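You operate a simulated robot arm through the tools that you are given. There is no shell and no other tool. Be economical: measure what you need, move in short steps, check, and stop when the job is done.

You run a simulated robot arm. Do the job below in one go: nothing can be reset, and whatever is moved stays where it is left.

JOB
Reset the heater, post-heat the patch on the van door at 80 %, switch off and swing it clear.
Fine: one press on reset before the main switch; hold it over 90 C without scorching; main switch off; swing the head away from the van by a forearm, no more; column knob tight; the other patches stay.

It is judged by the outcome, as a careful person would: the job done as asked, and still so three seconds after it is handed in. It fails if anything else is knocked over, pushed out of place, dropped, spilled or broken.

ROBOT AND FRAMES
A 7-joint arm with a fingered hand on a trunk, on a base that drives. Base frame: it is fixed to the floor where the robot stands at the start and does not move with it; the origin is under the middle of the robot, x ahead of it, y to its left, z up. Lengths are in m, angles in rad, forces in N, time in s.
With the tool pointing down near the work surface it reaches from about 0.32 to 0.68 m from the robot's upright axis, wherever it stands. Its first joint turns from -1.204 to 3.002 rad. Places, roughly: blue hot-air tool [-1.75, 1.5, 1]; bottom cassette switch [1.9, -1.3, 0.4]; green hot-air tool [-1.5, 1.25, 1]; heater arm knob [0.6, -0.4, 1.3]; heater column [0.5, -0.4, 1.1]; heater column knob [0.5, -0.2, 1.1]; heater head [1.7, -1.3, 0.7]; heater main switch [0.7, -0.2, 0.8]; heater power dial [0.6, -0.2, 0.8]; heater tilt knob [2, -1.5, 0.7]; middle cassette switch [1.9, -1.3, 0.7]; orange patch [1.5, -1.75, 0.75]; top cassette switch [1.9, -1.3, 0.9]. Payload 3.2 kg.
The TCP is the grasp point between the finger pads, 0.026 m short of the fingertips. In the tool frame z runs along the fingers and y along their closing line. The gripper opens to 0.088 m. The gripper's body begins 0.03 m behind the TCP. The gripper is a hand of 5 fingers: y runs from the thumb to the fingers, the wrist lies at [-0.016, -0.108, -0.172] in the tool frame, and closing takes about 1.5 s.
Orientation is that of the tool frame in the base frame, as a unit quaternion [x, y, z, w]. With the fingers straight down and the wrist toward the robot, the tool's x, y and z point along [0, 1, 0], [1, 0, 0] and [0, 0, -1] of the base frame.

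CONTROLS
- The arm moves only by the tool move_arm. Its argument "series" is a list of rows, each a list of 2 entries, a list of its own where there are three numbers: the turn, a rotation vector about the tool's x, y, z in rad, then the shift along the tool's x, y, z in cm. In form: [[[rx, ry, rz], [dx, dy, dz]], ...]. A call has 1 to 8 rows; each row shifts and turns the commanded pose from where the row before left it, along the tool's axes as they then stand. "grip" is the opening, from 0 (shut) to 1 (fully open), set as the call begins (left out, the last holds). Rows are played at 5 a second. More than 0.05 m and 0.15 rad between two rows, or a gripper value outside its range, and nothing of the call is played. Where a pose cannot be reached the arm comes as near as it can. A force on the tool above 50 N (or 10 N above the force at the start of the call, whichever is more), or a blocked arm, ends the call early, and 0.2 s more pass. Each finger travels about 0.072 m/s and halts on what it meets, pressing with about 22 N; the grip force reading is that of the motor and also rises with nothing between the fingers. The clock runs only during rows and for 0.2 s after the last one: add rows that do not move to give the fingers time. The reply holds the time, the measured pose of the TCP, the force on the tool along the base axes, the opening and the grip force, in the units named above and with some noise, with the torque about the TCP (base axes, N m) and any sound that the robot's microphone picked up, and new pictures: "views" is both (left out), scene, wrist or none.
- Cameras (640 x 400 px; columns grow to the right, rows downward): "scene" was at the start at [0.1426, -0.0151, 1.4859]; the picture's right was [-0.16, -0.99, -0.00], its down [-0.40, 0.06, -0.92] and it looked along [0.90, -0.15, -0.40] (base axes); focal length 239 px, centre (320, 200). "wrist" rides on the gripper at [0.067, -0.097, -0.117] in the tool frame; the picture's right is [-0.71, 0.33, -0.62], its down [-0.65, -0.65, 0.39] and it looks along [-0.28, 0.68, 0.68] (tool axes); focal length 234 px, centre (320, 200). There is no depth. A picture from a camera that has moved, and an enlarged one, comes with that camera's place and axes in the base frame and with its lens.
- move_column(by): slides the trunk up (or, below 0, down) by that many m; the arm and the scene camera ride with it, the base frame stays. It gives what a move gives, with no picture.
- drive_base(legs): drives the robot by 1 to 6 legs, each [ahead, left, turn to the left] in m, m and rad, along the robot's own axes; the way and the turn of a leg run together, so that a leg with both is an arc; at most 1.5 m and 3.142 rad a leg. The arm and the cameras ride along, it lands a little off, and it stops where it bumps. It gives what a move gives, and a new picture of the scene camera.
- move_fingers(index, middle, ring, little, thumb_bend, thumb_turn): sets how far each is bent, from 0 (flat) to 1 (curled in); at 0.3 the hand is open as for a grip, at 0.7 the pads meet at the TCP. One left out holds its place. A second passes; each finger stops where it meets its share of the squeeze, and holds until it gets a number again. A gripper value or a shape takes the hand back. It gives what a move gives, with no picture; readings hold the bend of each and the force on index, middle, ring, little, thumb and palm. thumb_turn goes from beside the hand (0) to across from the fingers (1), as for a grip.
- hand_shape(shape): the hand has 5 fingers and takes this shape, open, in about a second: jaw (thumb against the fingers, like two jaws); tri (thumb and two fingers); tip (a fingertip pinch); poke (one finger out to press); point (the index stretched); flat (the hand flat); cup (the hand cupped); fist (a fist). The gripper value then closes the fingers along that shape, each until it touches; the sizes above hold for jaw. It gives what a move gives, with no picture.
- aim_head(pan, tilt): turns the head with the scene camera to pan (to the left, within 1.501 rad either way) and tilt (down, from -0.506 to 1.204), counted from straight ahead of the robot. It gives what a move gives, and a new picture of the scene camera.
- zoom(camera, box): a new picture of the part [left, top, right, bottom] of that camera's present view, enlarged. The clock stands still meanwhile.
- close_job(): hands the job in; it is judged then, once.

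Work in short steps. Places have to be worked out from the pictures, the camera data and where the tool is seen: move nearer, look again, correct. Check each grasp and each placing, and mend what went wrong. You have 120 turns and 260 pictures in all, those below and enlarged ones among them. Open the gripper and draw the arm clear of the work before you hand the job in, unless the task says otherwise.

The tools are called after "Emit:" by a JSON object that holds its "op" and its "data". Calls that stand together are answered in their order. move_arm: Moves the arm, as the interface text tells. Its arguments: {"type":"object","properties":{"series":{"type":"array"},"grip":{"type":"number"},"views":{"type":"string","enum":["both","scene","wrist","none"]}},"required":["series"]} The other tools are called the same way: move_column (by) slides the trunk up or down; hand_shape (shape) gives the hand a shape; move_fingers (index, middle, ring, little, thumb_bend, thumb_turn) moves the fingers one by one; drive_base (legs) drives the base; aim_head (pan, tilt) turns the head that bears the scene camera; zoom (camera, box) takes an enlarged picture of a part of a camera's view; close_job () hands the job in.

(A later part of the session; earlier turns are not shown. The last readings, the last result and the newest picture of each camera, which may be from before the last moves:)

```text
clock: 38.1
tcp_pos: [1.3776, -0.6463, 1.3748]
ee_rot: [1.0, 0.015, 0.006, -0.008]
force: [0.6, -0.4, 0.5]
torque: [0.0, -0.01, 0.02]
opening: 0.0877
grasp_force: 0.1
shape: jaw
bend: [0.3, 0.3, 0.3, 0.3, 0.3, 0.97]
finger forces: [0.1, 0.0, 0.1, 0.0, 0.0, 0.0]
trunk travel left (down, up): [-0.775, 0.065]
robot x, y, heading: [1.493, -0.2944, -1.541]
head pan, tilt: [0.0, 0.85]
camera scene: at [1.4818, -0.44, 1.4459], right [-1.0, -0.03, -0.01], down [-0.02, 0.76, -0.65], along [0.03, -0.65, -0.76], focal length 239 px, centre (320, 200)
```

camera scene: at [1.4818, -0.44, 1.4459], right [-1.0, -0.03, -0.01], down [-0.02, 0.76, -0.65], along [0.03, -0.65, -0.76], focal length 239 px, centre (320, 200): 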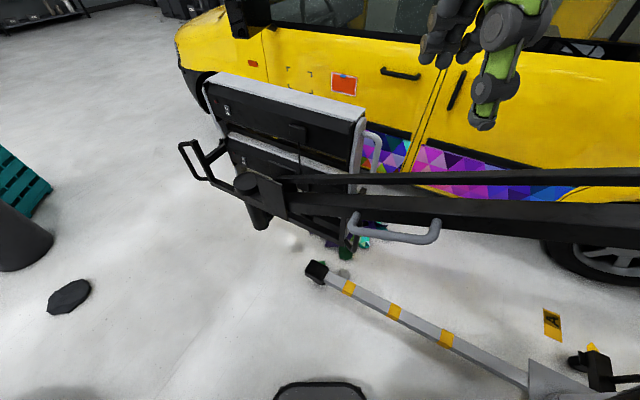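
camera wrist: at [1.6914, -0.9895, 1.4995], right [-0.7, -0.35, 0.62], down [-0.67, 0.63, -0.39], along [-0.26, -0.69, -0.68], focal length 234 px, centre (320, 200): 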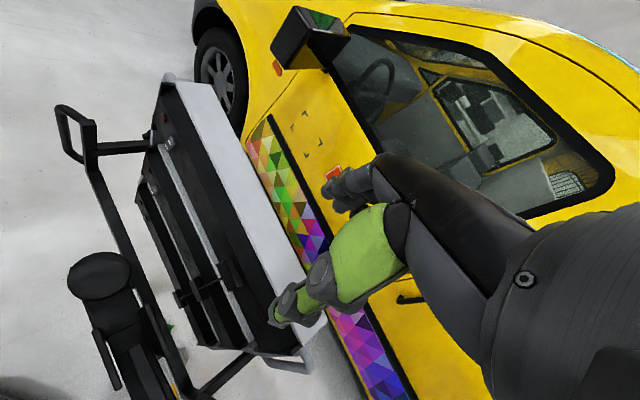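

The robot's back touched the car mirror. I step ahead off it, then right, and only then back towards the panel.

Emit:
{"op": "drive_base", "data": {"legs": [[0.06, 0, 0], [0.0, -0.2, 0], [-0.2, -0.1, 0]]}}

Emit:
{"op": "aim_head", "data": {"pan": 1.4, "tilt": 0.6}}

```text
clock: 41.6
tcp_pos: [1.0853, -0.4982, 1.3804]
ee_rot: [1.0, 0.015, 0.0, -0.001]
force: [0.4, 1.2, 0.9]
torque: [0.04, 0.02, 0.02]
opening: 0.0879
grasp_force: 0.1
shape: jaw
bend: [0.3, 0.3, 0.3, 0.3, 0.3, 0.97]
finger forces: [0.0, 0.0, 0.1, 0.1, 0.0, 0.0]
trunk travel left (down, up): [-0.775, 0.065]
robot x, y, heading: [1.1846, -0.1663, -1.539]
head pan, tilt: [0.0, 0.85]
camera scene: at [1.1904, -0.2917, 1.4479], right [-1.0, -0.03, 0.0], down [-0.02, 0.75, -0.66], along [0.02, -0.66, -0.75], focal length 239 px, centre (320, 200)
```

scene: 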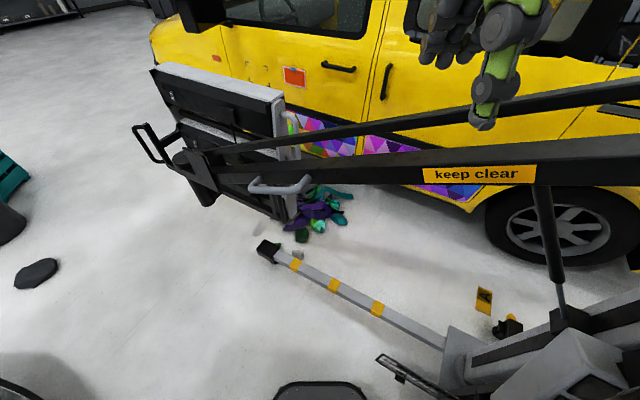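

```text
clock: 43.1
tcp_pos: [1.0844, -0.4981, 1.3817]
ee_rot: [1.0, 0.015, 0.0, 0.0]
force: [-0.5, 0.3, -0.3]
torque: [0.03, -0.04, -0.02]
opening: 0.0877
grasp_force: 0.0
shape: jaw
bend: [0.3, 0.3, 0.3, 0.3, 0.3, 0.97]
finger forces: [0.0, 0.0, 0.0, 0.0, 0.0, 0.0]
trunk travel left (down, up): [-0.775, 0.065]
robot x, y, heading: [1.188, -0.1602, -1.54]
head pan, tilt: [1.4, 0.6]
camera scene: at [1.2753, -0.2256, 1.4688], right [-0.14, -0.99, 0.0], down [-0.56, 0.08, -0.83], along [0.82, -0.12, -0.56], focal length 239 px, centre (320, 200)
```

scene: 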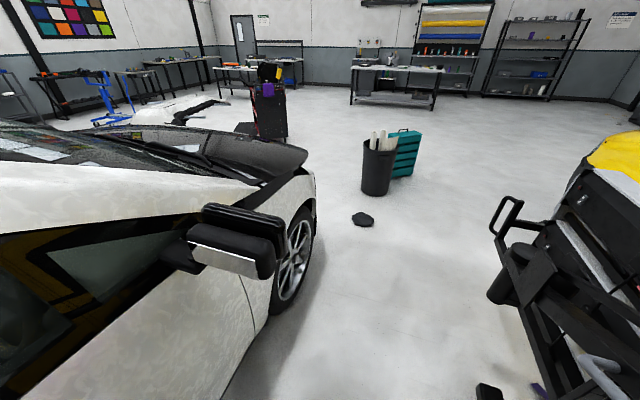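

Mirror and car look unharmed. I go on back to the panel in three legs.

Emit:
{"op": "drive_base", "data": {"legs": [[0, 0, 0.35], [-0.437, -0.2, 0], [-0.2, -0.286, 0]]}}

Emit:
{"op": "aim_head", "data": {"pan": 0.0, "tilt": 0.85}}

```text
clock: 49.0
tcp_pos: [0.5166, -0.1057, 1.3806]
ee_rot: [0.981, 0.195, -0.001, -0.001]
force: [-0.2, 0.2, 0.1]
torque: [0.01, 0.01, 0.01]
opening: 0.0879
grasp_force: 0.0
shape: jaw
bend: [0.3, 0.3, 0.3, 0.3, 0.3, 0.97]
finger forces: [0.1, 0.0, 0.1, 0.0, 0.0, 0.0]
trunk travel left (down, up): [-0.775, 0.065]
robot x, y, heading: [0.4936, 0.2418, -1.178]
head pan, tilt: [1.4, 0.6]
camera scene: at [0.5985, 0.2158, 1.4688], right [0.22, -0.98, 0.0], down [-0.55, -0.12, -0.83], along [0.81, 0.18, -0.56], focal length 239 px, centre (320, 200)
```

scene: 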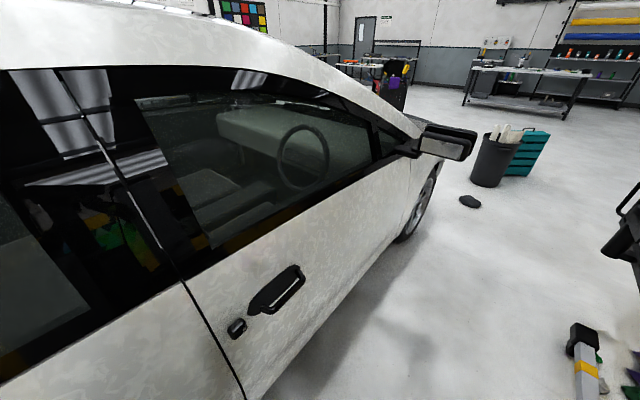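

```text
clock: 50.5
tcp_pos: [0.5165, -0.1062, 1.3821]
ee_rot: [0.981, 0.195, 0.0, -0.001]
force: [0.6, -0.1, -0.7]
torque: [0.02, -0.01, 0.03]
opening: 0.0878
grasp_force: 0.0
shape: jaw
bend: [0.3, 0.3, 0.3, 0.3, 0.3, 0.97]
finger forces: [0.1, 0.1, 0.0, 0.1, 0.0, 0.0]
trunk travel left (down, up): [-0.775, 0.065]
robot x, y, heading: [0.4901, 0.2444, -1.179]
head pan, tilt: [0.0, 0.85]
camera scene: at [0.542, 0.1242, 1.4479], right [-0.92, -0.38, 0.0], down [-0.29, 0.69, -0.66], along [0.25, -0.61, -0.75], focal length 239 px, centre (320, 200)
```

scene: 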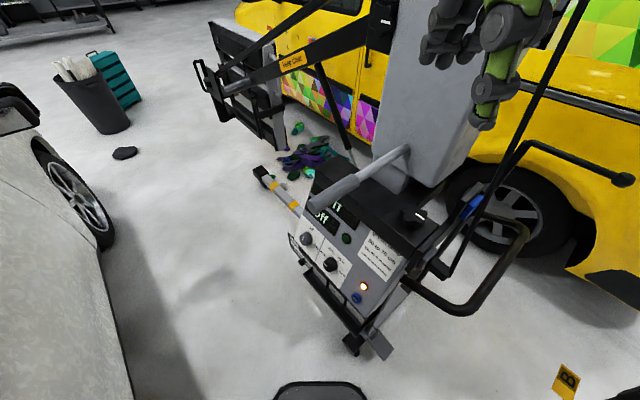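

From two views I place reset at about (0.534,-0.144,0.735), dial (0.64,-0.198,0.767), main (0.746,-0.25,0.772), panel normal (0.41,0.85,0.33). I back off slightly, take the poke shape and lower the trunk.

Emit:
{"op": "drive_base", "data": {"legs": [[-0.094, -0.005, 0]]}}

Emit:
{"op": "hand_shape", "data": {"shape": "poke"}}

Emit:
{"op": "move_column", "data": {"by": -0.4}}

Emit:
{"op": "move_arm", "data": {"series": [[[0, 0, 0], [0, 0, 0]]], "views": "both"}}

```text
clock: 51.6
tcp_pos: [0.4767, -0.0217, 1.3804]
ee_rot: [0.981, 0.195, -0.001, -0.001]
force: [-0.1, 0.2, -0.1]
torque: [0.01, 0.03, -0.01]
opening: 0.088
grasp_force: 0.2
shape: jaw
bend: [0.3, 0.3, 0.3, 0.3, 0.3, 0.97]
finger forces: [0.1, 0.1, 0.0, 0.0, 0.0, 0.1]
trunk travel left (down, up): [-0.775, 0.065]
robot x, y, heading: [0.4497, 0.3273, -1.175]
head pan, tilt: [0.0, 0.85]
camera scene: at [0.5015, 0.209, 1.4479], right [-0.92, -0.38, 0.0], down [-0.29, 0.69, -0.66], along [0.25, -0.61, -0.75], focal length 239 px, centre (320, 200)
```

scene: 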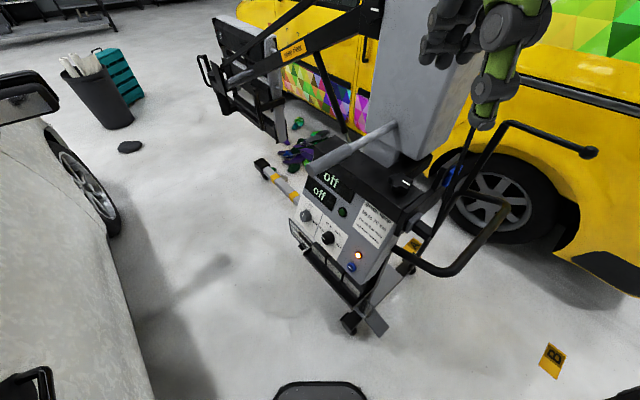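

```text
clock: 52.5
tcp_pos: [0.4772, -0.0215, 1.3802]
ee_rot: [0.981, 0.195, -0.001, -0.002]
force: [0.2, -0.6, 0.2]
torque: [0.02, -0.01, -0.03]
opening: 0.0001
grasp_force: 0.1
shape: poke
bend: [0.7, 0.7, 0.99, 0.99, 0.0, 1.0]
finger forces: [0.1, 0.0, 0.0, 0.0, 0.0, 0.1]
trunk travel left (down, up): [-0.775, 0.065]
robot x, y, heading: [0.4541, 0.3247, -1.182]
head pan, tilt: [0.0, 0.85]
```

```text
clock: 56.3
tcp_pos: [0.4759, -0.0208, 0.9806]
ee_rot: [0.981, 0.195, -0.001, -0.002]
force: [0.0, -0.3, 0.5]
torque: [0.0, -0.02, 0.03]
opening: 0.0
grasp_force: 0.0
shape: poke
bend: [0.7, 0.7, 0.99, 0.99, 0.0, 1.0]
finger forces: [0.0, 0.0, 0.0, 0.0, 0.0, 0.0]
trunk travel left (down, up): [-0.375, 0.465]
robot x, y, heading: [0.452, 0.3277, -1.178]
head pan, tilt: [0.0, 0.85]
```

```text
clock: 56.7
tcp_pos: [0.4755, -0.0199, 0.9796]
ee_rot: [0.981, 0.194, 0.0, -0.001]
force: [-0.7, 0.0, -0.7]
torque: [-0.02, 0.0, 0.02]
opening: 0.0
grasp_force: 0.0
shape: poke
bend: [0.7, 0.7, 0.99, 0.99, 0.0, 1.0]
finger forces: [0.1, 0.0, 0.0, 0.0, 0.0, 0.1]
trunk travel left (down, up): [-0.375, 0.465]
robot x, y, heading: [0.4517, 0.3262, -1.178]
head pan, tilt: [0.0, 0.85]
camera scene: at [0.5015, 0.2093, 1.0479], right [-0.92, -0.38, 0.0], down [-0.29, 0.69, -0.66], along [0.25, -0.61, -0.75], focal length 239 px, centre (320, 200)
camera wrist: at [0.5017, 0.0953, 1.098], right [-0.53, -0.58, 0.62], down [-0.85, 0.36, -0.39], along [0.0, -0.73, -0.68], focal length 234 px, centre (320, 200)
```

scene: 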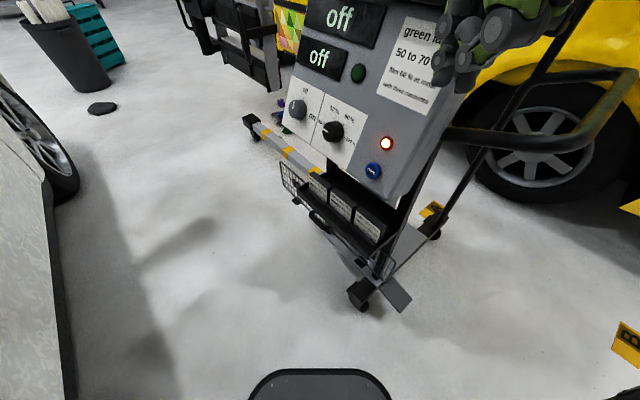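
wrist: 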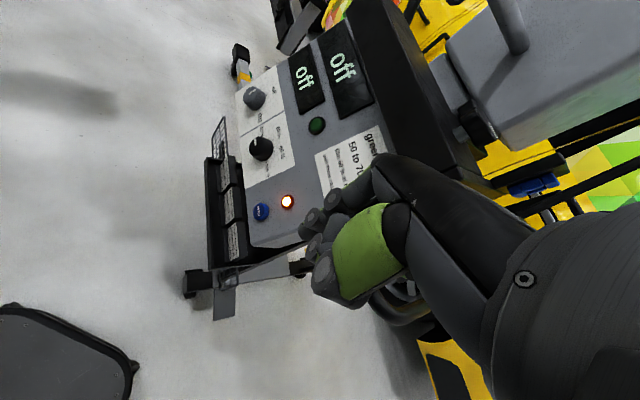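

There are cards in a tray under the panel; I read them, and check the hand shape.

Emit:
{"op": "zoom", "data": {"camera": "scene", "box": [280, 150, 400, 250]}}

Emit:
{"op": "zoom", "data": {"camera": "wrist", "box": [200, 30, 400, 280]}}

Emit:
{"op": "zoom", "data": {"camera": "scene", "box": [320, 180, 400, 240]}}

```text
4.00 times, centred on (340, 200) of scene
camera zoom: at [0.5015, 0.2093, 1.0479], right [-0.92, -0.38, 0.0], down [-0.29, 0.69, -0.66], along [0.25, -0.61, -0.75], focal length 957 px, centre (240, 200)
```

zoom: 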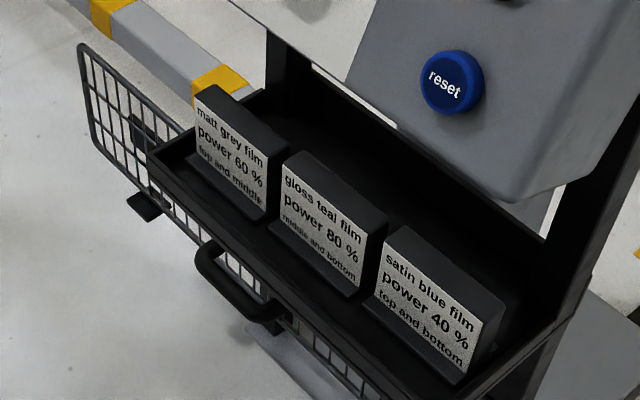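

```text
1.60 times, centred on (300, 155) of wrist
camera zoom: at [0.5017, 0.0953, 1.098], right [-0.53, -0.58, 0.62], down [-0.85, 0.36, -0.39], along [0.0, -0.73, -0.68], focal length 375 px, centre (352, 272)
```

zoom: 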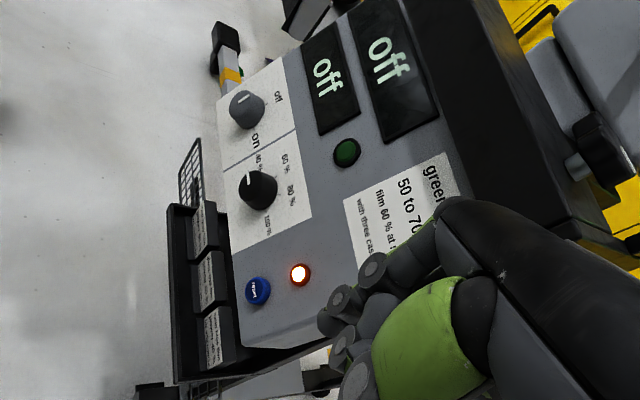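

```text
6.67 times, centred on (360, 210) of scene
camera zoom: at [0.5015, 0.2093, 1.0479], right [-0.92, -0.38, 0.0], down [-0.29, 0.69, -0.66], along [0.25, -0.61, -0.75], focal length 1596 px, centre (53, 133)
```

zoom: 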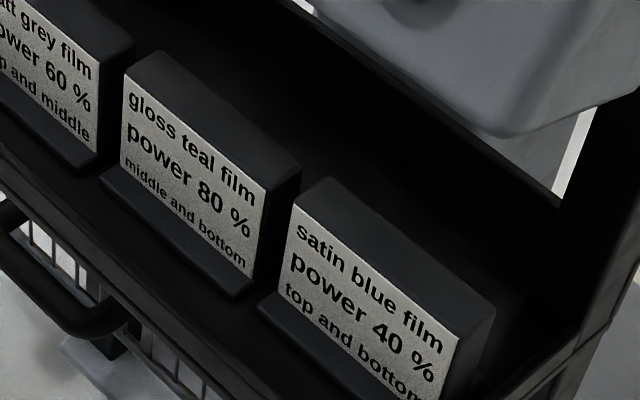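

The card for 80 % is gloss teal film: cassettes middle and bottom only. So top must be off, middle and bottom on. First I try the "point" shape for pressing the reset.

Emit:
{"op": "hand_shape", "data": {"shape": "point"}}

Emit:
{"op": "zoom", "data": {"camera": "wrist", "box": [0, 0, 640, 400]}}

Emit:
{"op": "zoom", "data": {"camera": "scene", "box": [340, 0, 640, 200]}}

```text
clock: 57.6
tcp_pos: [0.4754, -0.0197, 0.9807]
ee_rot: [0.981, 0.195, -0.002, -0.002]
force: [0.3, -0.3, 1.0]
torque: [-0.01, -0.01, -0.03]
opening: 0.0
grasp_force: 0.2
shape: point
bend: [0.2, 1.0, 1.0, 1.0, 0.99, 0.86]
finger forces: [0.1, 0.0, 0.1, 0.0, 0.0, 0.0]
trunk travel left (down, up): [-0.375, 0.465]
robot x, y, heading: [0.4487, 0.3268, -1.177]
head pan, tilt: [0.0, 0.85]
```

```text
1.00 times, centred on (320, 200) of wrist (not enlarged: the box is as wide or as high as the picture)
camera zoom: at [0.5017, 0.0953, 1.098], right [-0.53, -0.58, 0.62], down [-0.85, 0.36, -0.39], along [0.0, -0.73, -0.68], focal length 234 px, centre (320, 200)
```

zoom: 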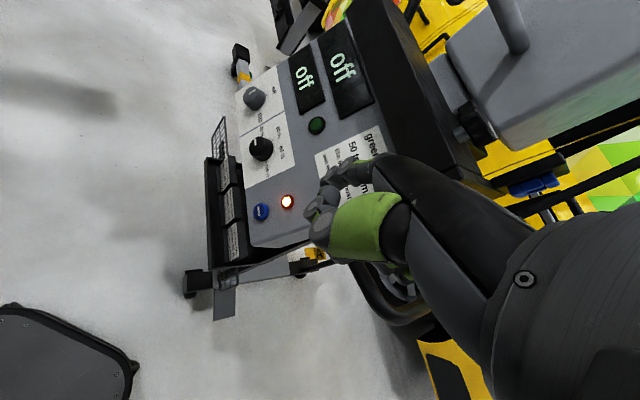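

```text
2.00 times, centred on (490, 100) of scene
camera zoom: at [0.5015, 0.2093, 1.0479], right [-0.92, -0.38, 0.0], down [-0.29, 0.69, -0.66], along [0.25, -0.61, -0.75], focal length 479 px, centre (-20, 400)
```

zoom: 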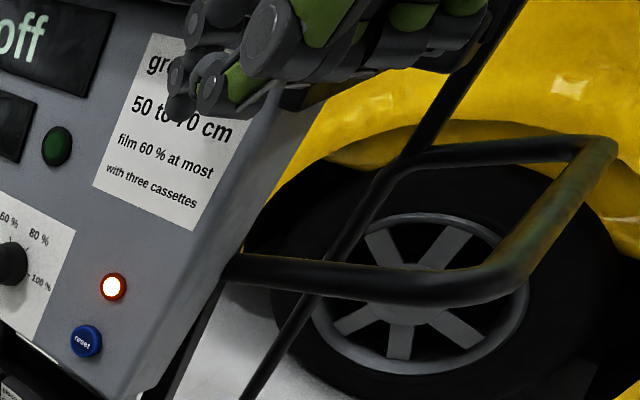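

Emit:
{"op": "aim_head", "data": {"pan": -0.1, "tilt": 0.45}}

Emit:
{"op": "zoom", "data": {"camera": "scene", "box": [280, 40, 520, 240]}}

```text
clock: 58.5
tcp_pos: [0.476, -0.0204, 0.9811]
ee_rot: [0.981, 0.195, -0.001, -0.001]
force: [0.4, 0.1, 0.5]
torque: [0.01, 0.0, 0.01]
opening: 0.0001
grasp_force: 0.1
shape: point
bend: [0.2, 1.0, 1.0, 1.0, 0.99, 0.86]
finger forces: [0.0, 0.0, 0.0, 0.1, 0.0, 0.0]
trunk travel left (down, up): [-0.375, 0.465]
robot x, y, heading: [0.4504, 0.3257, -1.175]
head pan, tilt: [-0.099, 0.45]
camera scene: at [0.4981, 0.1936, 1.0823], right [-0.96, -0.29, 0.0], down [-0.13, 0.42, -0.9], along [0.26, -0.86, -0.44], focal length 239 px, centre (320, 200)
```

scene: 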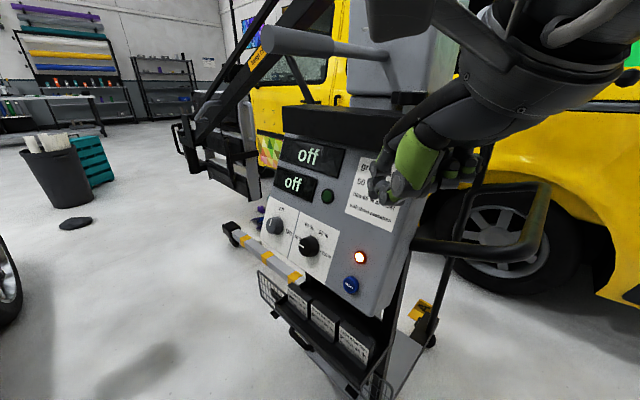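

```text
2.00 times, centred on (400, 140) of scene
camera zoom: at [0.4981, 0.1936, 1.0823], right [-0.96, -0.29, 0.0], down [-0.13, 0.42, -0.9], along [0.26, -0.86, -0.44], focal length 479 px, centre (160, 320)
```

zoom: 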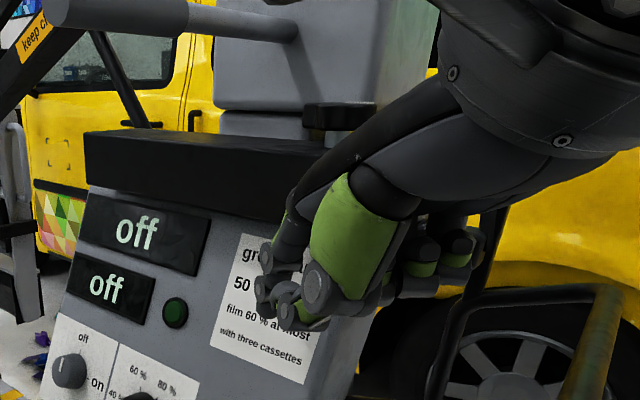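

I pitch the fingers toward the panel (45° down) after backing off 4 cm, and look at the index.

Emit:
{"op": "move_arm", "data": {"series": [[[0, 0, 0], [0, -4, 0]], [[-0.13, 0, 0], [0, 0, 0]], [[-0.13, 0, 0], [0, 0, 0]], [[-0.13, 0, 0], [0, 0, 0]], [[-0.13, 0, 0], [0, 0, 0]], [[-0.13, 0, 0], [0, 0, 0]], [[-0.13, 0, 0], [0, 0, 0]]], "views": "both"}}

```text
clock: 60.1
tcp_pos: [0.4581, 0.009, 0.9827]
ee_rot: [0.912, 0.174, 0.083, 0.361]
force: [0.7, 0.2, 0.1]
torque: [0.02, -0.01, 0.0]
opening: 0.0001
grasp_force: 0.1
shape: point
bend: [0.2, 1.0, 1.0, 1.0, 0.99, 0.86]
finger forces: [0.0, 0.0, 0.1, 0.0, 0.0, 0.0]
trunk travel left (down, up): [-0.375, 0.465]
robot x, y, heading: [0.4534, 0.3258, -1.175]
head pan, tilt: [-0.099, 0.45]
camera scene: at [0.4696, 0.2297, 1.0214], right [-1.0, 0.04, 0.0], down [0.03, 0.95, -0.31], along [-0.01, -0.31, -0.95], focal length 239 px, centre (320, 200)
camera wrist: at [0.4638, 0.1751, 1.002], right [-0.74, -0.1, 0.66], down [-0.66, -0.05, -0.75], along [0.1, -0.99, -0.03], focal length 234 px, centre (320, 200)
```

scene: 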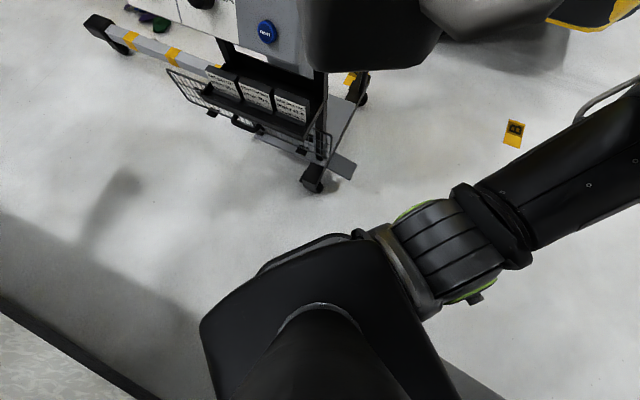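
wrist: 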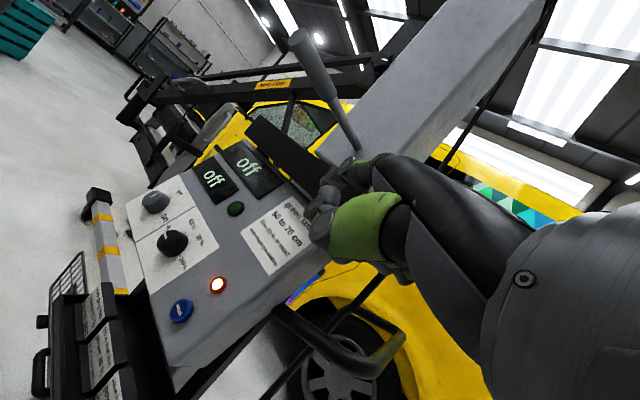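

The wrist came against my own head camera. I undo that move at once.

Emit:
{"op": "move_arm", "data": {"series": [[[0.13, 0, 0], [0, 0, 0]], [[0.13, 0, 0], [0, 0, 0]], [[0.13, 0, 0], [0, 0, 0]], [[0.13, 0, 0], [0, 0, 0]], [[0.13, 0, 0], [0, 0, 0]], [[0.13, 0, 0], [0, 0, 0]], [[0, 0, 0], [0, 4, 0]]], "views": "none"}}

Emit:
{"op": "aim_head", "data": {"pan": 0.0, "tilt": 0.6}}

```text
clock: 61.7
tcp_pos: [0.4765, -0.0202, 0.9807]
ee_rot: [0.981, 0.195, -0.001, -0.002]
force: [-0.4, -0.2, -0.1]
torque: [0.01, 0.02, 0.0]
opening: 0.0
grasp_force: 0.0
shape: point
bend: [0.2, 1.0, 1.0, 1.0, 0.99, 0.86]
finger forces: [0.0, 0.0, 0.0, 0.1, 0.1, 0.0]
trunk travel left (down, up): [-0.375, 0.465]
robot x, y, heading: [0.4523, 0.3271, -1.179]
head pan, tilt: [-0.099, 0.45]
```

```text
clock: 62.4
tcp_pos: [0.4756, -0.0205, 0.98]
ee_rot: [0.981, 0.195, -0.001, -0.001]
force: [-0.2, -0.7, -0.5]
torque: [0.03, -0.01, -0.02]
opening: 0.0002
grasp_force: 0.0
shape: point
bend: [0.2, 1.0, 1.0, 1.0, 0.99, 0.86]
finger forces: [0.1, 0.0, 0.0, 0.1, 0.1, 0.1]
trunk travel left (down, up): [-0.375, 0.465]
robot x, y, heading: [0.4469, 0.3266, -1.177]
head pan, tilt: [0.0, 0.6]
camera scene: at [0.5053, 0.1998, 1.0688], right [-0.92, -0.38, 0.0], down [-0.22, 0.52, -0.83], along [0.32, -0.76, -0.56], focal length 239 px, centre (320, 200)
```

scene: 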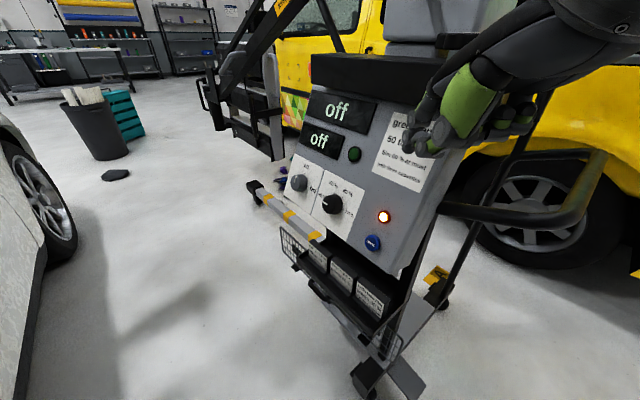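

Head is fine again. I raise the trunk so that the head is clear, and bring the arm down in front of the panel instead.

Emit:
{"op": "move_column", "data": {"by": 0.25}}

Emit:
{"op": "move_arm", "data": {"series": [[[0, 0, 0], [0, 0, 5]], [[0, 0, 0], [0, 0, 5]], [[0, 0, 0], [0, 0, 5]], [[0, 0, 0], [0, 0, 5]], [[0, 0, 0], [0, 0, 5]], [[0, 0, 0], [0, 0, 5]], [[0, 0, 0], [0, 0, 5]]], "views": "scene"}}

```text
clock: 65.0
tcp_pos: [0.4753, -0.0212, 1.23]
ee_rot: [0.981, 0.195, 0.0, -0.001]
force: [0.0, -1.0, -0.4]
torque: [0.02, 0.01, -0.02]
opening: 0.0
grasp_force: 0.0
shape: point
bend: [0.2, 1.0, 1.0, 1.0, 0.99, 0.86]
finger forces: [0.0, 0.1, 0.0, 0.0, 0.1, 0.0]
trunk travel left (down, up): [-0.625, 0.215]
robot x, y, heading: [0.4478, 0.3282, -1.173]
head pan, tilt: [0.0, 0.6]
```

```text
clock: 66.6
tcp_pos: [0.5066, -0.0682, 0.9137]
ee_rot: [0.981, 0.195, 0.0, -0.002]
force: [0.4, -0.7, 0.1]
torque: [0.03, 0.02, 0.0]
opening: 0.0
grasp_force: 0.1
shape: point
bend: [0.2, 1.0, 1.0, 1.0, 0.99, 0.86]
finger forces: [0.1, 0.1, 0.1, 0.0, 0.0, 0.0]
out of reach, approached as far as the arm can: row 5, 6, 7
trunk travel left (down, up): [-0.625, 0.215]
robot x, y, heading: [0.4511, 0.3235, -1.176]
head pan, tilt: [0.0, 0.6]
camera scene: at [0.5057, 0.1989, 1.3187], right [-0.92, -0.38, 0.0], down [-0.22, 0.52, -0.82], along [0.32, -0.76, -0.57], focal length 239 px, centre (320, 200)
```

scene: 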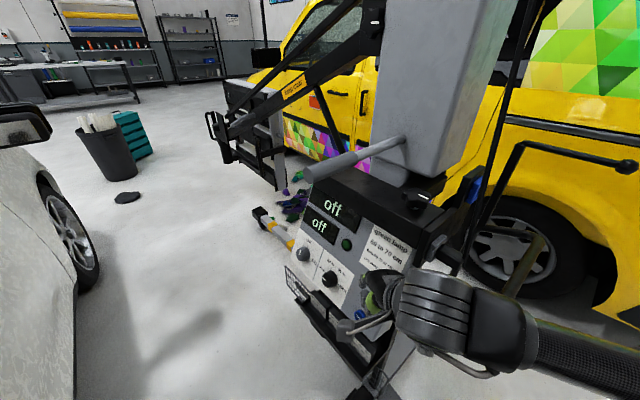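

The arm's low limit is reached at z 0.91; I pitch here, clear of the head, and look.

Emit:
{"op": "move_arm", "data": {"series": [[[-0.13, 0, 0], [0, 0, 0]], [[-0.13, 0, 0], [0, 0, 0]], [[-0.13, 0, 0], [0, 0, 0]], [[-0.13, 0, 0], [0, 0, 0]], [[-0.13, 0, 0], [0, 0, 0]]], "views": "both"}}

```text
clock: 67.8
tcp_pos: [0.563, -0.1456, 0.9429]
ee_rot: [0.93, 0.186, 0.062, 0.312]
force: [-0.6, 0.3, -0.4]
torque: [-0.03, 0.0, -0.03]
opening: 0.0
grasp_force: 0.0
shape: point
bend: [0.2, 1.0, 1.0, 1.0, 0.99, 0.86]
finger forces: [0.0, 0.1, 0.0, 0.1, 0.1, 0.1]
out of reach, approached as far as the arm can: row 1, 2, 3, 4, 5
trunk travel left (down, up): [-0.625, 0.215]
robot x, y, heading: [0.4504, 0.3296, -1.178]
head pan, tilt: [0.0, 0.6]
camera scene: at [0.5056, 0.1995, 1.3188], right [-0.92, -0.38, 0.0], down [-0.22, 0.52, -0.82], along [0.32, -0.76, -0.57], focal length 239 px, centre (320, 200)
camera wrist: at [0.5698, 0.0169, 0.9778], right [-0.7, -0.17, 0.7], down [-0.71, 0.02, -0.7], along [0.11, -0.99, -0.13], focal length 234 px, centre (320, 200)
```

scene: 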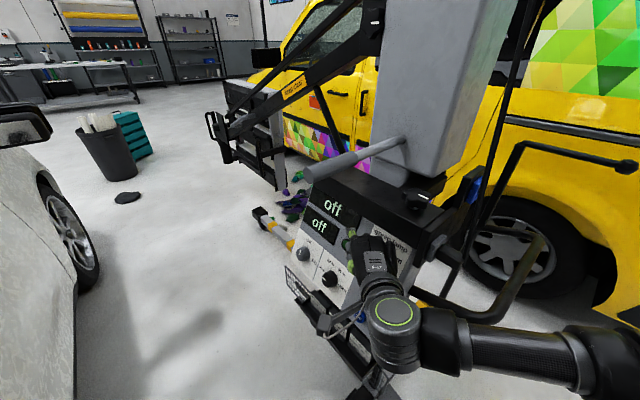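
wrist: 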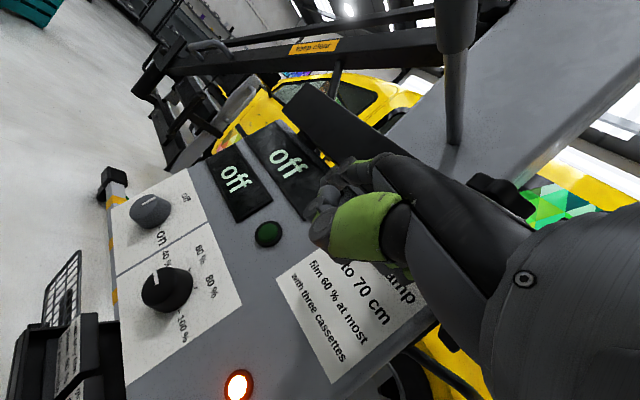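

Here the wrist is too near the robot's axis, so the arm gets pushed out. I undo, raise the arm, and will stand on the +x side where the distance is better.

Emit:
{"op": "move_arm", "data": {"series": [[[0.13, 0, 0], [0, 0, 0]], [[0.13, 0, 0], [0, 0, 0]], [[0.13, 0, 0], [0, 0, 0]], [[0.13, 0, 0], [0, 0, 0]], [[0.13, 0, 0], [0, 0, 0]], [[0, 0, 0], [0, 0, -5]], [[0, 0, 0], [0, 0, -5]], [[0, 0, 0], [0, 0, -5]]], "views": "none"}}

Emit:
{"op": "move_arm", "data": {"series": [[[0, 0, 0], [0, 0, -5]], [[0, 0, 0], [0, 0, -5]], [[0, 0, 0], [0, 0, -5]], [[0, 0, 0], [0, 0, -5]]], "views": "none"}}

Emit:
{"op": "move_column", "data": {"by": 0.15}}

```text
clock: 69.6
tcp_pos: [0.5649, -0.1444, 1.095]
ee_rot: [0.981, 0.196, -0.002, -0.002]
force: [0.5, -0.2, -1.2]
torque: [-0.03, 0.0, -0.01]
opening: 0.0
grasp_force: 0.1
shape: point
bend: [0.2, 1.0, 1.0, 1.0, 0.99, 0.86]
finger forces: [0.0, 0.0, 0.0, 0.1, 0.0, 0.1]
trunk travel left (down, up): [-0.625, 0.215]
robot x, y, heading: [0.4541, 0.3289, -1.181]
head pan, tilt: [0.0, 0.6]
```

```text
clock: 70.6
tcp_pos: [0.573, -0.138, 1.2877]
ee_rot: [0.98, 0.197, -0.007, -0.003]
force: [0.4, 0.9, -0.8]
torque: [-0.02, 0.09, -0.03]
opening: 0.0836
grasp_force: 0.0
shape: point
bend: [0.2, 1.0, 1.0, 1.0, 0.99, 0.86]
finger forces: [0.0, 0.0, 0.0, 0.1, 0.1, 0.1]
out of reach, approached as far as the arm can: row 4
trunk travel left (down, up): [-0.625, 0.215]
robot x, y, heading: [0.4492, 0.3314, -1.181]
head pan, tilt: [0.0, 0.6]
```

```text
clock: 72.3
tcp_pos: [0.5648, -0.1415, 1.4386]
ee_rot: [0.981, 0.195, 0.0, -0.001]
force: [0.0, 0.3, -0.3]
torque: [0.01, 0.0, 0.0]
opening: 0.0836
grasp_force: 0.1
shape: point
bend: [0.2, 1.0, 1.0, 1.0, 0.99, 0.86]
finger forces: [0.0, 0.0, 0.0, 0.0, 0.0, 0.0]
trunk travel left (down, up): [-0.775, 0.065]
robot x, y, heading: [0.4509, 0.3297, -1.176]
head pan, tilt: [0.0, 0.6]
```

Emit:
{"op": "move_arm", "data": {"series": [[[0, 0, 0], [0, -5, 0]], [[0, 0, 0], [0, -5, 0]]], "views": "none"}}

Emit:
{"op": "drive_base", "data": {"legs": [[0.298, 0.298, 0], [0.22, 0.19, 0], [0, 0, -1.4]]}}

Emit:
{"op": "aim_head", "data": {"pan": 0.1, "tilt": 0.8}}

```text
clock: 72.9
tcp_pos: [0.5248, -0.0459, 1.4388]
ee_rot: [0.981, 0.194, 0.0, 0.0]
force: [0.3, 1.1, 0.6]
torque: [-0.02, 0.01, -0.03]
opening: 0.0836
grasp_force: 0.0
shape: point
bend: [0.2, 1.0, 1.0, 1.0, 0.99, 0.86]
finger forces: [0.0, 0.1, 0.1, 0.0, 0.1, 0.0]
trunk travel left (down, up): [-0.775, 0.065]
robot x, y, heading: [0.45, 0.3272, -1.179]
head pan, tilt: [0.0, 0.6]
```

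```text
clock: 80.6
tcp_pos: [0.7439, -0.1073, 1.4392]
ee_rot: [0.878, -0.479, 0.0, 0.0]
force: [0.2, 0.3, 0.7]
torque: [0.02, 0.04, -0.01]
opening: 0.0836
grasp_force: 0.0
shape: point
bend: [0.2, 1.0, 1.0, 1.0, 0.99, 0.86]
finger forces: [0.0, 0.0, 0.1, 0.0, 0.0, 0.0]
trunk travel left (down, up): [-0.775, 0.065]
robot x, y, heading: [1.1032, 0.0346, -2.568]
head pan, tilt: [0.0, 0.6]
camera scene: at [0.9863, -0.0413, 1.4688], right [-0.54, 0.84, 0.0], down [0.47, 0.31, -0.83], along [-0.69, -0.45, -0.56], focal length 239 px, centre (320, 200)
```

scene: 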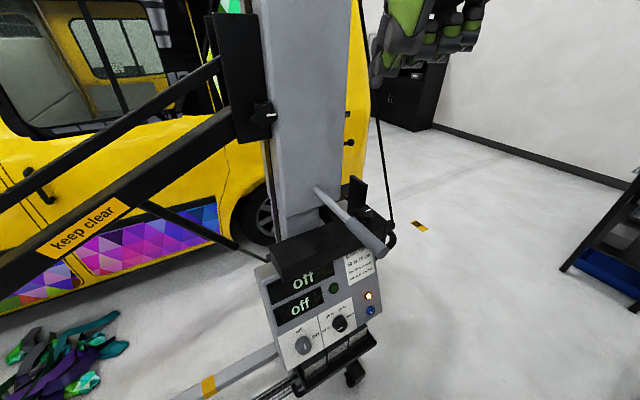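

```text
clock: 81.3
tcp_pos: [0.7442, -0.1064, 1.438]
ee_rot: [0.878, -0.48, 0.0, 0.0]
force: [-0.5, -0.9, -0.3]
torque: [0.0, 0.02, 0.0]
opening: 0.0835
grasp_force: 0.0
shape: point
bend: [0.2, 1.0, 1.0, 1.0, 0.99, 0.86]
finger forces: [0.1, 0.0, 0.0, 0.0, 0.0, 0.0]
trunk travel left (down, up): [-0.775, 0.065]
robot x, y, heading: [1.1043, 0.0348, -2.574]
head pan, tilt: [0.099, 0.799]
camera scene: at [0.9974, -0.0436, 1.452], right [-0.62, 0.78, 0.0], down [0.56, 0.45, -0.7], along [-0.55, -0.43, -0.72], focal length 239 px, centre (320, 200)
```

scene: 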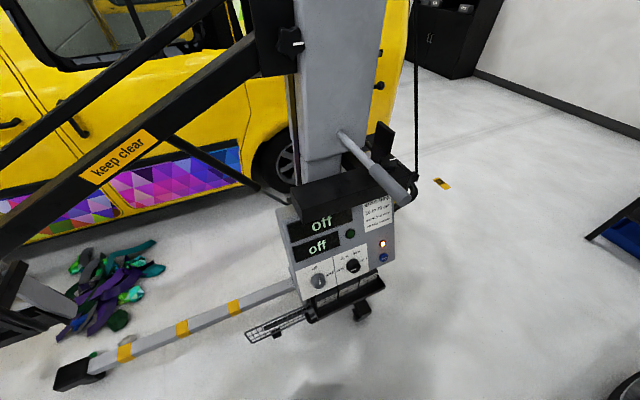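

This is a good stand: open view of the panel, distances 0.46–0.6 m. I take the tip shape, back the hand off 8 cm and lower the trunk.

Emit:
{"op": "hand_shape", "data": {"shape": "tip"}}

Emit:
{"op": "move_arm", "data": {"series": [[[0, 0, 0], [0, -4, 0]], [[0, 0, 0], [0, -4, 0]]], "views": "none"}}

Emit:
{"op": "move_column", "data": {"by": -0.38}}

Emit:
{"op": "aim_head", "data": {"pan": 0.1, "tilt": 0.6}}

```text
clock: 82.2
tcp_pos: [0.7435, -0.1072, 1.438]
ee_rot: [0.878, -0.479, 0.0, -0.001]
force: [-0.2, 0.0, 0.2]
torque: [-0.02, -0.01, 0.02]
opening: 0.0877
grasp_force: 0.1
shape: tip
bend: [0.3, 0.98, 0.99, 0.99, 0.3, 0.97]
finger forces: [0.0, 0.1, 0.1, 0.1, 0.0, 0.0]
trunk travel left (down, up): [-0.775, 0.065]
robot x, y, heading: [1.1048, 0.0329, -2.565]
head pan, tilt: [0.099, 0.799]
```

```text
clock: 82.8
tcp_pos: [0.812, -0.0658, 1.4369]
ee_rot: [0.878, -0.478, 0.0, 0.001]
force: [-0.2, -0.1, 0.0]
torque: [-0.02, 0.02, 0.01]
opening: 0.0877
grasp_force: 0.1
shape: tip
bend: [0.3, 0.98, 0.99, 0.99, 0.3, 0.97]
finger forces: [0.1, 0.1, 0.1, 0.0, 0.0, 0.0]
out of reach, approached as far as the arm can: row 2
trunk travel left (down, up): [-0.775, 0.065]
robot x, y, heading: [1.1012, 0.033, -2.573]
head pan, tilt: [0.099, 0.799]
```

```text
clock: 86.5
tcp_pos: [0.8098, -0.0666, 1.0563]
ee_rot: [0.878, -0.478, 0.001, -0.001]
force: [0.0, -1.2, 0.2]
torque: [0.02, -0.01, -0.01]
opening: 0.0882
grasp_force: 0.1
shape: tip
bend: [0.3, 0.98, 0.99, 0.99, 0.3, 0.97]
finger forces: [0.1, 0.0, 0.0, 0.0, 0.1, 0.0]
trunk travel left (down, up): [-0.395, 0.445]
robot x, y, heading: [1.1037, 0.0343, -2.573]
head pan, tilt: [0.099, 0.799]
```

```text
clock: 87.2
tcp_pos: [0.8093, -0.0682, 1.0566]
ee_rot: [0.878, -0.478, 0.001, 0.0]
force: [0.2, 0.2, 0.2]
torque: [-0.02, 0.04, -0.03]
opening: 0.0879
grasp_force: 0.1
shape: tip
bend: [0.3, 0.98, 0.99, 0.99, 0.3, 0.97]
finger forces: [0.1, 0.1, 0.0, 0.1, 0.0, 0.1]
trunk travel left (down, up): [-0.395, 0.445]
robot x, y, heading: [1.103, 0.037, -2.569]
head pan, tilt: [0.099, 0.6]
camera scene: at [0.9915, -0.0484, 1.0887], right [-0.62, 0.78, 0.0], down [0.44, 0.35, -0.82], along [-0.65, -0.51, -0.57], focal length 239 px, centre (320, 200)
```

scene: 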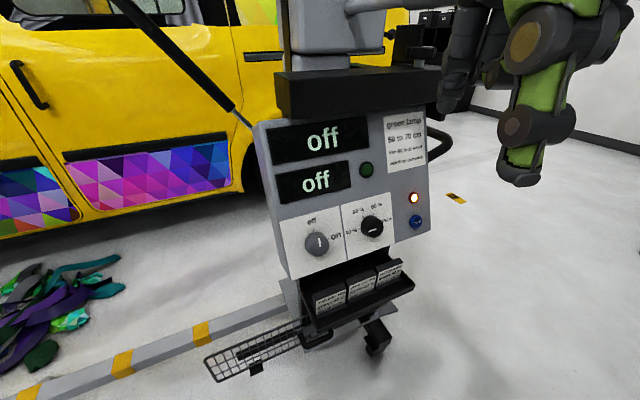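

Emit:
{"op": "zoom", "data": {"camera": "scene", "box": [270, 180, 440, 280]}}

Emit:
{"op": "zoom", "data": {"camera": "wrist", "box": [0, 0, 640, 400]}}

```text
3.76 times, centred on (355, 230) of scene
camera zoom: at [0.9915, -0.0484, 1.0887], right [-0.62, 0.78, 0.0], down [0.44, 0.35, -0.82], along [-0.65, -0.51, -0.57], focal length 901 px, centre (188, 87)
```

zoom: 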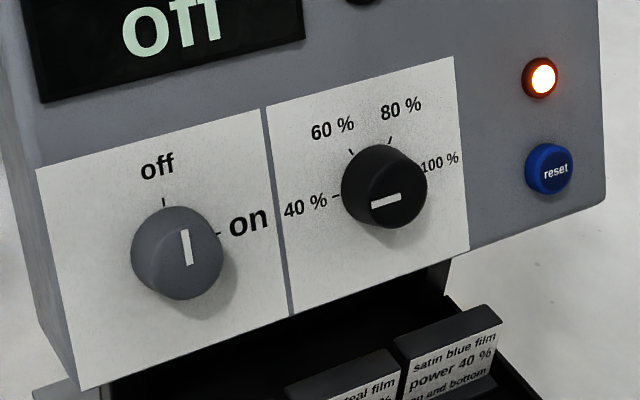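

```text
1.00 times, centred on (320, 200) of wrist (not enlarged: the box is as wide or as high as the picture)
camera zoom: at [0.9283, -0.0696, 1.1734], right [-0.66, 0.41, 0.62], down [0.2, 0.9, -0.39], along [-0.72, -0.14, -0.68], focal length 234 px, centre (320, 200)
```

zoom: 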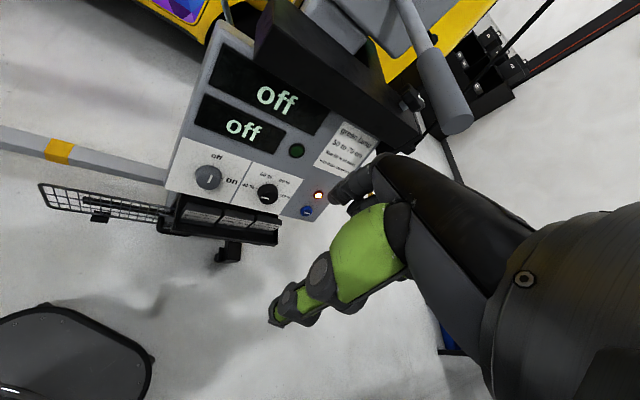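

Main switch: off is up, on a quarter turn clockwise; the dial stands at 40 %, 80 % is about 120° clockwise. I bring the hand down, yaw it square to the panel and pitch it forward, fingers pinched.

Emit:
{"op": "move_arm", "data": {"series": [[[0, 0, -0.138], [0, 0, 5]], [[0, 0, -0.138], [0, 0, 5]], [[0, 0, -0.138], [0, 0, 5]], [[0, 0, -0.138], [0, 0, 5]], [[-0.14, 0, 0], [0, 0, 0]], [[-0.14, 0, 0], [0, 0, 0]], [[-0.14, 0, 0], [0, 0, 0]], [[-0.14, 0, 0], [0, 0, 0]]], "grip": 0, "views": "both"}}

```text
clock: 89.0
tcp_pos: [0.795, -0.0719, 0.8874]
ee_rot: [0.937, -0.213, -0.061, 0.271]
force: [1.0, -0.4, -0.7]
torque: [-0.01, -0.04, 0.04]
opening: 0.0
grasp_force: 22.0
shape: tip
bend: [0.7, 1.0, 1.0, 1.0, 0.82, 1.0]
finger forces: [0.0, 0.0, 0.1, 0.1, 0.0, 0.0]
out of reach, approached as far as the arm can: row 7, 8
trunk travel left (down, up): [-0.395, 0.445]
robot x, y, heading: [1.1026, 0.0343, -2.572]
head pan, tilt: [0.099, 0.6]
camera scene: at [0.9915, -0.0483, 1.0888], right [-0.62, 0.78, 0.0], down [0.44, 0.35, -0.83], along [-0.65, -0.51, -0.56], focal length 239 px, centre (320, 200)
camera wrist: at [0.9184, 0.0306, 0.9345], right [-0.62, 0.35, 0.7], down [-0.44, 0.59, -0.68], along [-0.65, -0.73, -0.21], focal length 234 px, centre (320, 200)
```

scene: 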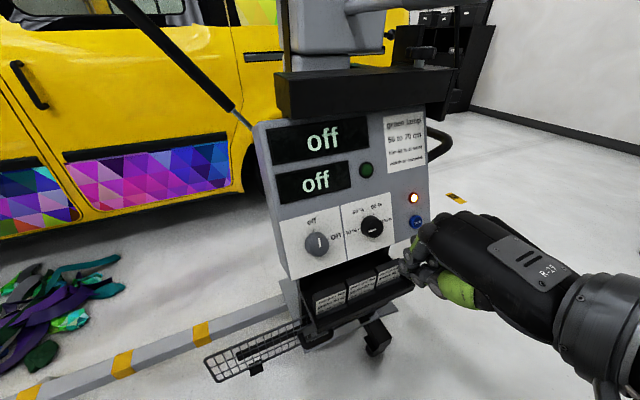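
wrist: 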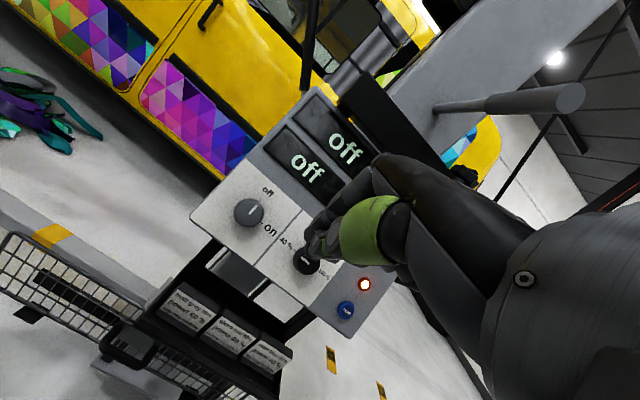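

The hand moves well there. I shift it in front of the reset button, finish the pitch, and look.

Emit:
{"op": "move_arm", "data": {"series": [[[0, 0, 0], [-4, 0.8, 2.4]], [[0, 0, 0], [-4, 0.8, 2.4]], [[0, 0, 0], [-4, 0.8, 2.4]], [[0, 0, 0], [-4, 0.8, 2.0]], [[-0.14, 0, 0], [-3, 0, 0]], [[-0.14, 0, 0], [0, 0, 0]], [[-0.14, 0, 0], [0, 0, 0]]], "views": "both"}}

```text
clock: 90.6
tcp_pos: [0.6687, -0.0755, 0.8611]
ee_rot: [0.86, -0.195, -0.105, 0.461]
force: [0.6, 0.6, 0.5]
torque: [0.04, 0.01, -0.03]
opening: 0.0
grasp_force: 21.9
shape: tip
bend: [0.7, 1.0, 1.0, 1.0, 0.82, 1.0]
finger forces: [0.1, 0.1, 0.0, 0.1, 0.1, 0.0]
out of reach, approached as far as the arm can: row 4, 5, 6, 7
trunk travel left (down, up): [-0.395, 0.445]
robot x, y, heading: [1.1043, 0.034, -2.571]
head pan, tilt: [0.099, 0.6]
camera scene: at [0.9915, -0.0485, 1.0888], right [-0.62, 0.78, 0.0], down [0.44, 0.35, -0.83], along [-0.65, -0.51, -0.56], focal length 239 px, centre (320, 200)
camera wrist: at [0.7949, 0.0329, 0.844], right [-0.49, 0.61, 0.62], down [-0.57, 0.31, -0.76], along [-0.66, -0.73, 0.19], focal length 234 px, centre (320, 200)
```

scene: 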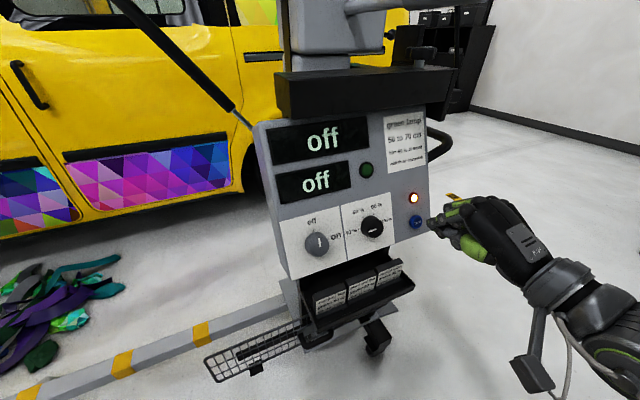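
wrist: 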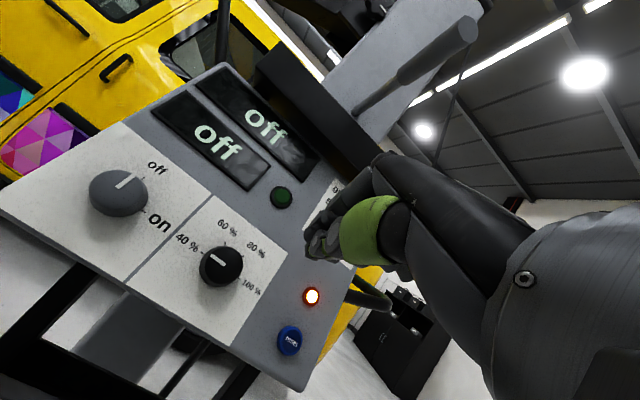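

The arm stops short (too low for this trunk height). I lower the trunk by 12 cm and lift the command by 9 cm to compensate.

Emit:
{"op": "move_arm", "data": {"series": [[[0, 0, 0], [0, 3.75, -2.5]], [[0, 0, 0], [0, 3.75, -2.5]]], "views": "none"}}

Emit:
{"op": "move_column", "data": {"by": -0.12}}

Emit:
{"op": "move_arm", "data": {"series": [[[0, 0, 0], [0, 0, 0]]], "views": "both"}}

```text
clock: 91.2
tcp_pos: [0.6674, -0.0772, 0.9503]
ee_rot: [0.86, -0.195, -0.104, 0.459]
force: [-0.9, 0.0, 0.7]
torque: [0.0, 0.04, 0.01]
opening: 0.0001
grasp_force: 21.9
shape: tip
bend: [0.7, 1.0, 1.0, 1.0, 0.82, 1.0]
finger forces: [0.0, 0.1, 0.0, 0.0, 0.0, 0.1]
trunk travel left (down, up): [-0.395, 0.445]
robot x, y, heading: [1.1007, 0.0371, -2.569]
head pan, tilt: [0.099, 0.6]
```

```text
clock: 92.7
tcp_pos: [0.6681, -0.0759, 0.8298]
ee_rot: [0.861, -0.195, -0.103, 0.459]
force: [-0.5, -0.6, 0.5]
torque: [-0.01, 0.02, -0.04]
opening: 0.0003
grasp_force: 21.6
shape: tip
bend: [0.7, 1.0, 1.0, 1.0, 0.82, 1.0]
finger forces: [0.0, 0.0, 0.1, 0.0, 0.1, 0.0]
trunk travel left (down, up): [-0.275, 0.565]
robot x, y, heading: [1.103, 0.0351, -2.569]
head pan, tilt: [0.099, 0.6]
```

```text
clock: 93.1
tcp_pos: [0.6663, -0.0766, 0.8295]
ee_rot: [0.86, -0.195, -0.104, 0.46]
force: [-0.1, -0.4, -0.2]
torque: [0.0, 0.0, -0.03]
opening: 0.0
grasp_force: 21.9
shape: tip
bend: [0.7, 1.0, 1.0, 1.0, 0.82, 1.0]
finger forces: [0.0, 0.1, 0.1, 0.0, 0.0, 0.1]
trunk travel left (down, up): [-0.275, 0.565]
robot x, y, heading: [1.1049, 0.0334, -2.569]
head pan, tilt: [0.099, 0.6]
camera scene: at [0.9915, -0.0484, 0.9688], right [-0.62, 0.78, 0.0], down [0.44, 0.35, -0.83], along [-0.65, -0.51, -0.56], focal length 239 px, centre (320, 200)
camera wrist: at [0.7934, 0.0322, 0.8138], right [-0.5, 0.61, 0.62], down [-0.57, 0.32, -0.76], along [-0.66, -0.73, 0.19], focal length 234 px, centre (320, 200)
```

scene: 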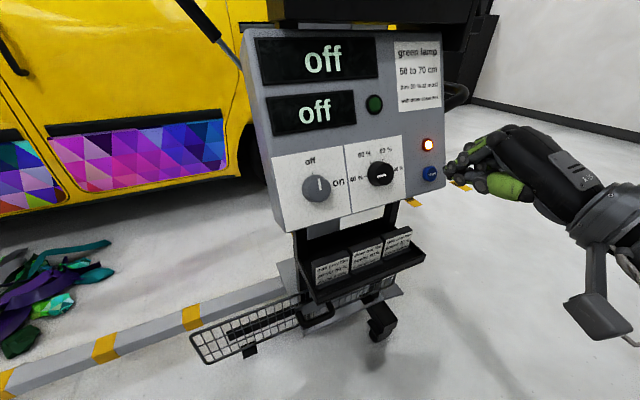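
wrist: 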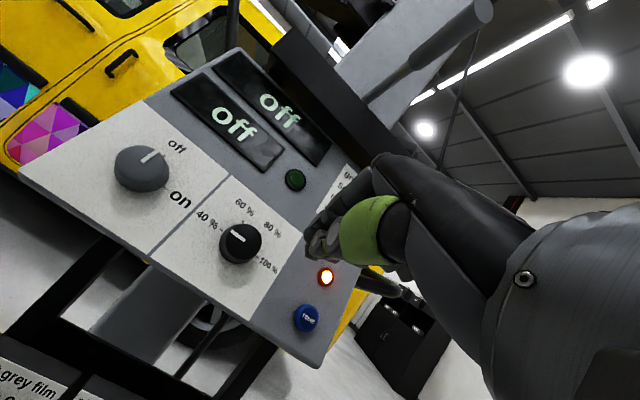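

Now the arm follows exactly; combining both cameras puts the reset face at about (0.522,-0.143,0.742). I move the pinched tip to 3 cm before it.

Emit:
{"op": "move_arm", "data": {"series": [[[0, 0, 0], [-3.6, -0.15, 2.2]], [[0, 0, 0], [-3.5, -0.15, 3.2]], [[0, 0, 0], [-3.2, -0.15, 3.6]]], "views": "both"}}

```text
clock: 93.9
tcp_pos: [0.5999, -0.1001, 0.7961]
ee_rot: [0.859, -0.2, -0.104, 0.46]
force: [0.7, -0.7, -0.3]
torque: [-0.03, 0.0, 0.01]
opening: 0.0
grasp_force: 22.3
shape: tip
bend: [0.7, 1.0, 1.0, 1.0, 0.82, 1.0]
finger forces: [0.0, 0.0, 0.1, 0.1, 0.0, 0.0]
out of reach, approached as far as the arm can: row 2, 3
trunk travel left (down, up): [-0.275, 0.565]
robot x, y, heading: [1.1042, 0.032, -2.571]
head pan, tilt: [0.099, 0.6]
camera scene: at [0.9914, -0.0485, 0.9688], right [-0.62, 0.78, 0.0], down [0.44, 0.35, -0.82], along [-0.65, -0.51, -0.57], focal length 239 px, centre (320, 200)
camera wrist: at [0.729, 0.0071, 0.7804], right [-0.49, 0.61, 0.62], down [-0.56, 0.32, -0.76], along [-0.67, -0.72, 0.19], focal length 234 px, centre (320, 200)
```

scene: 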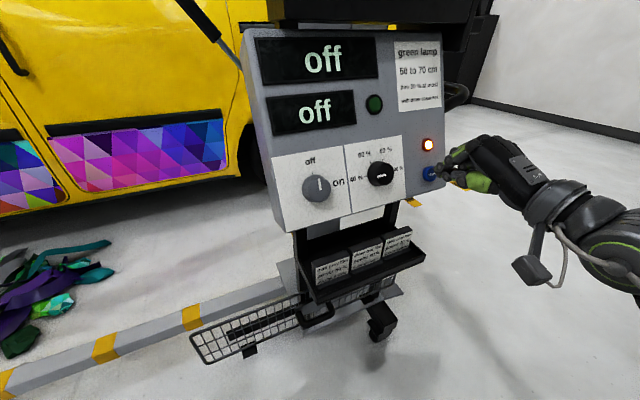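
wrist: 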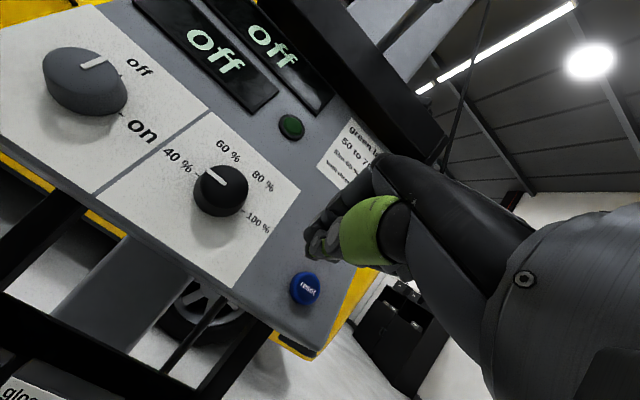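

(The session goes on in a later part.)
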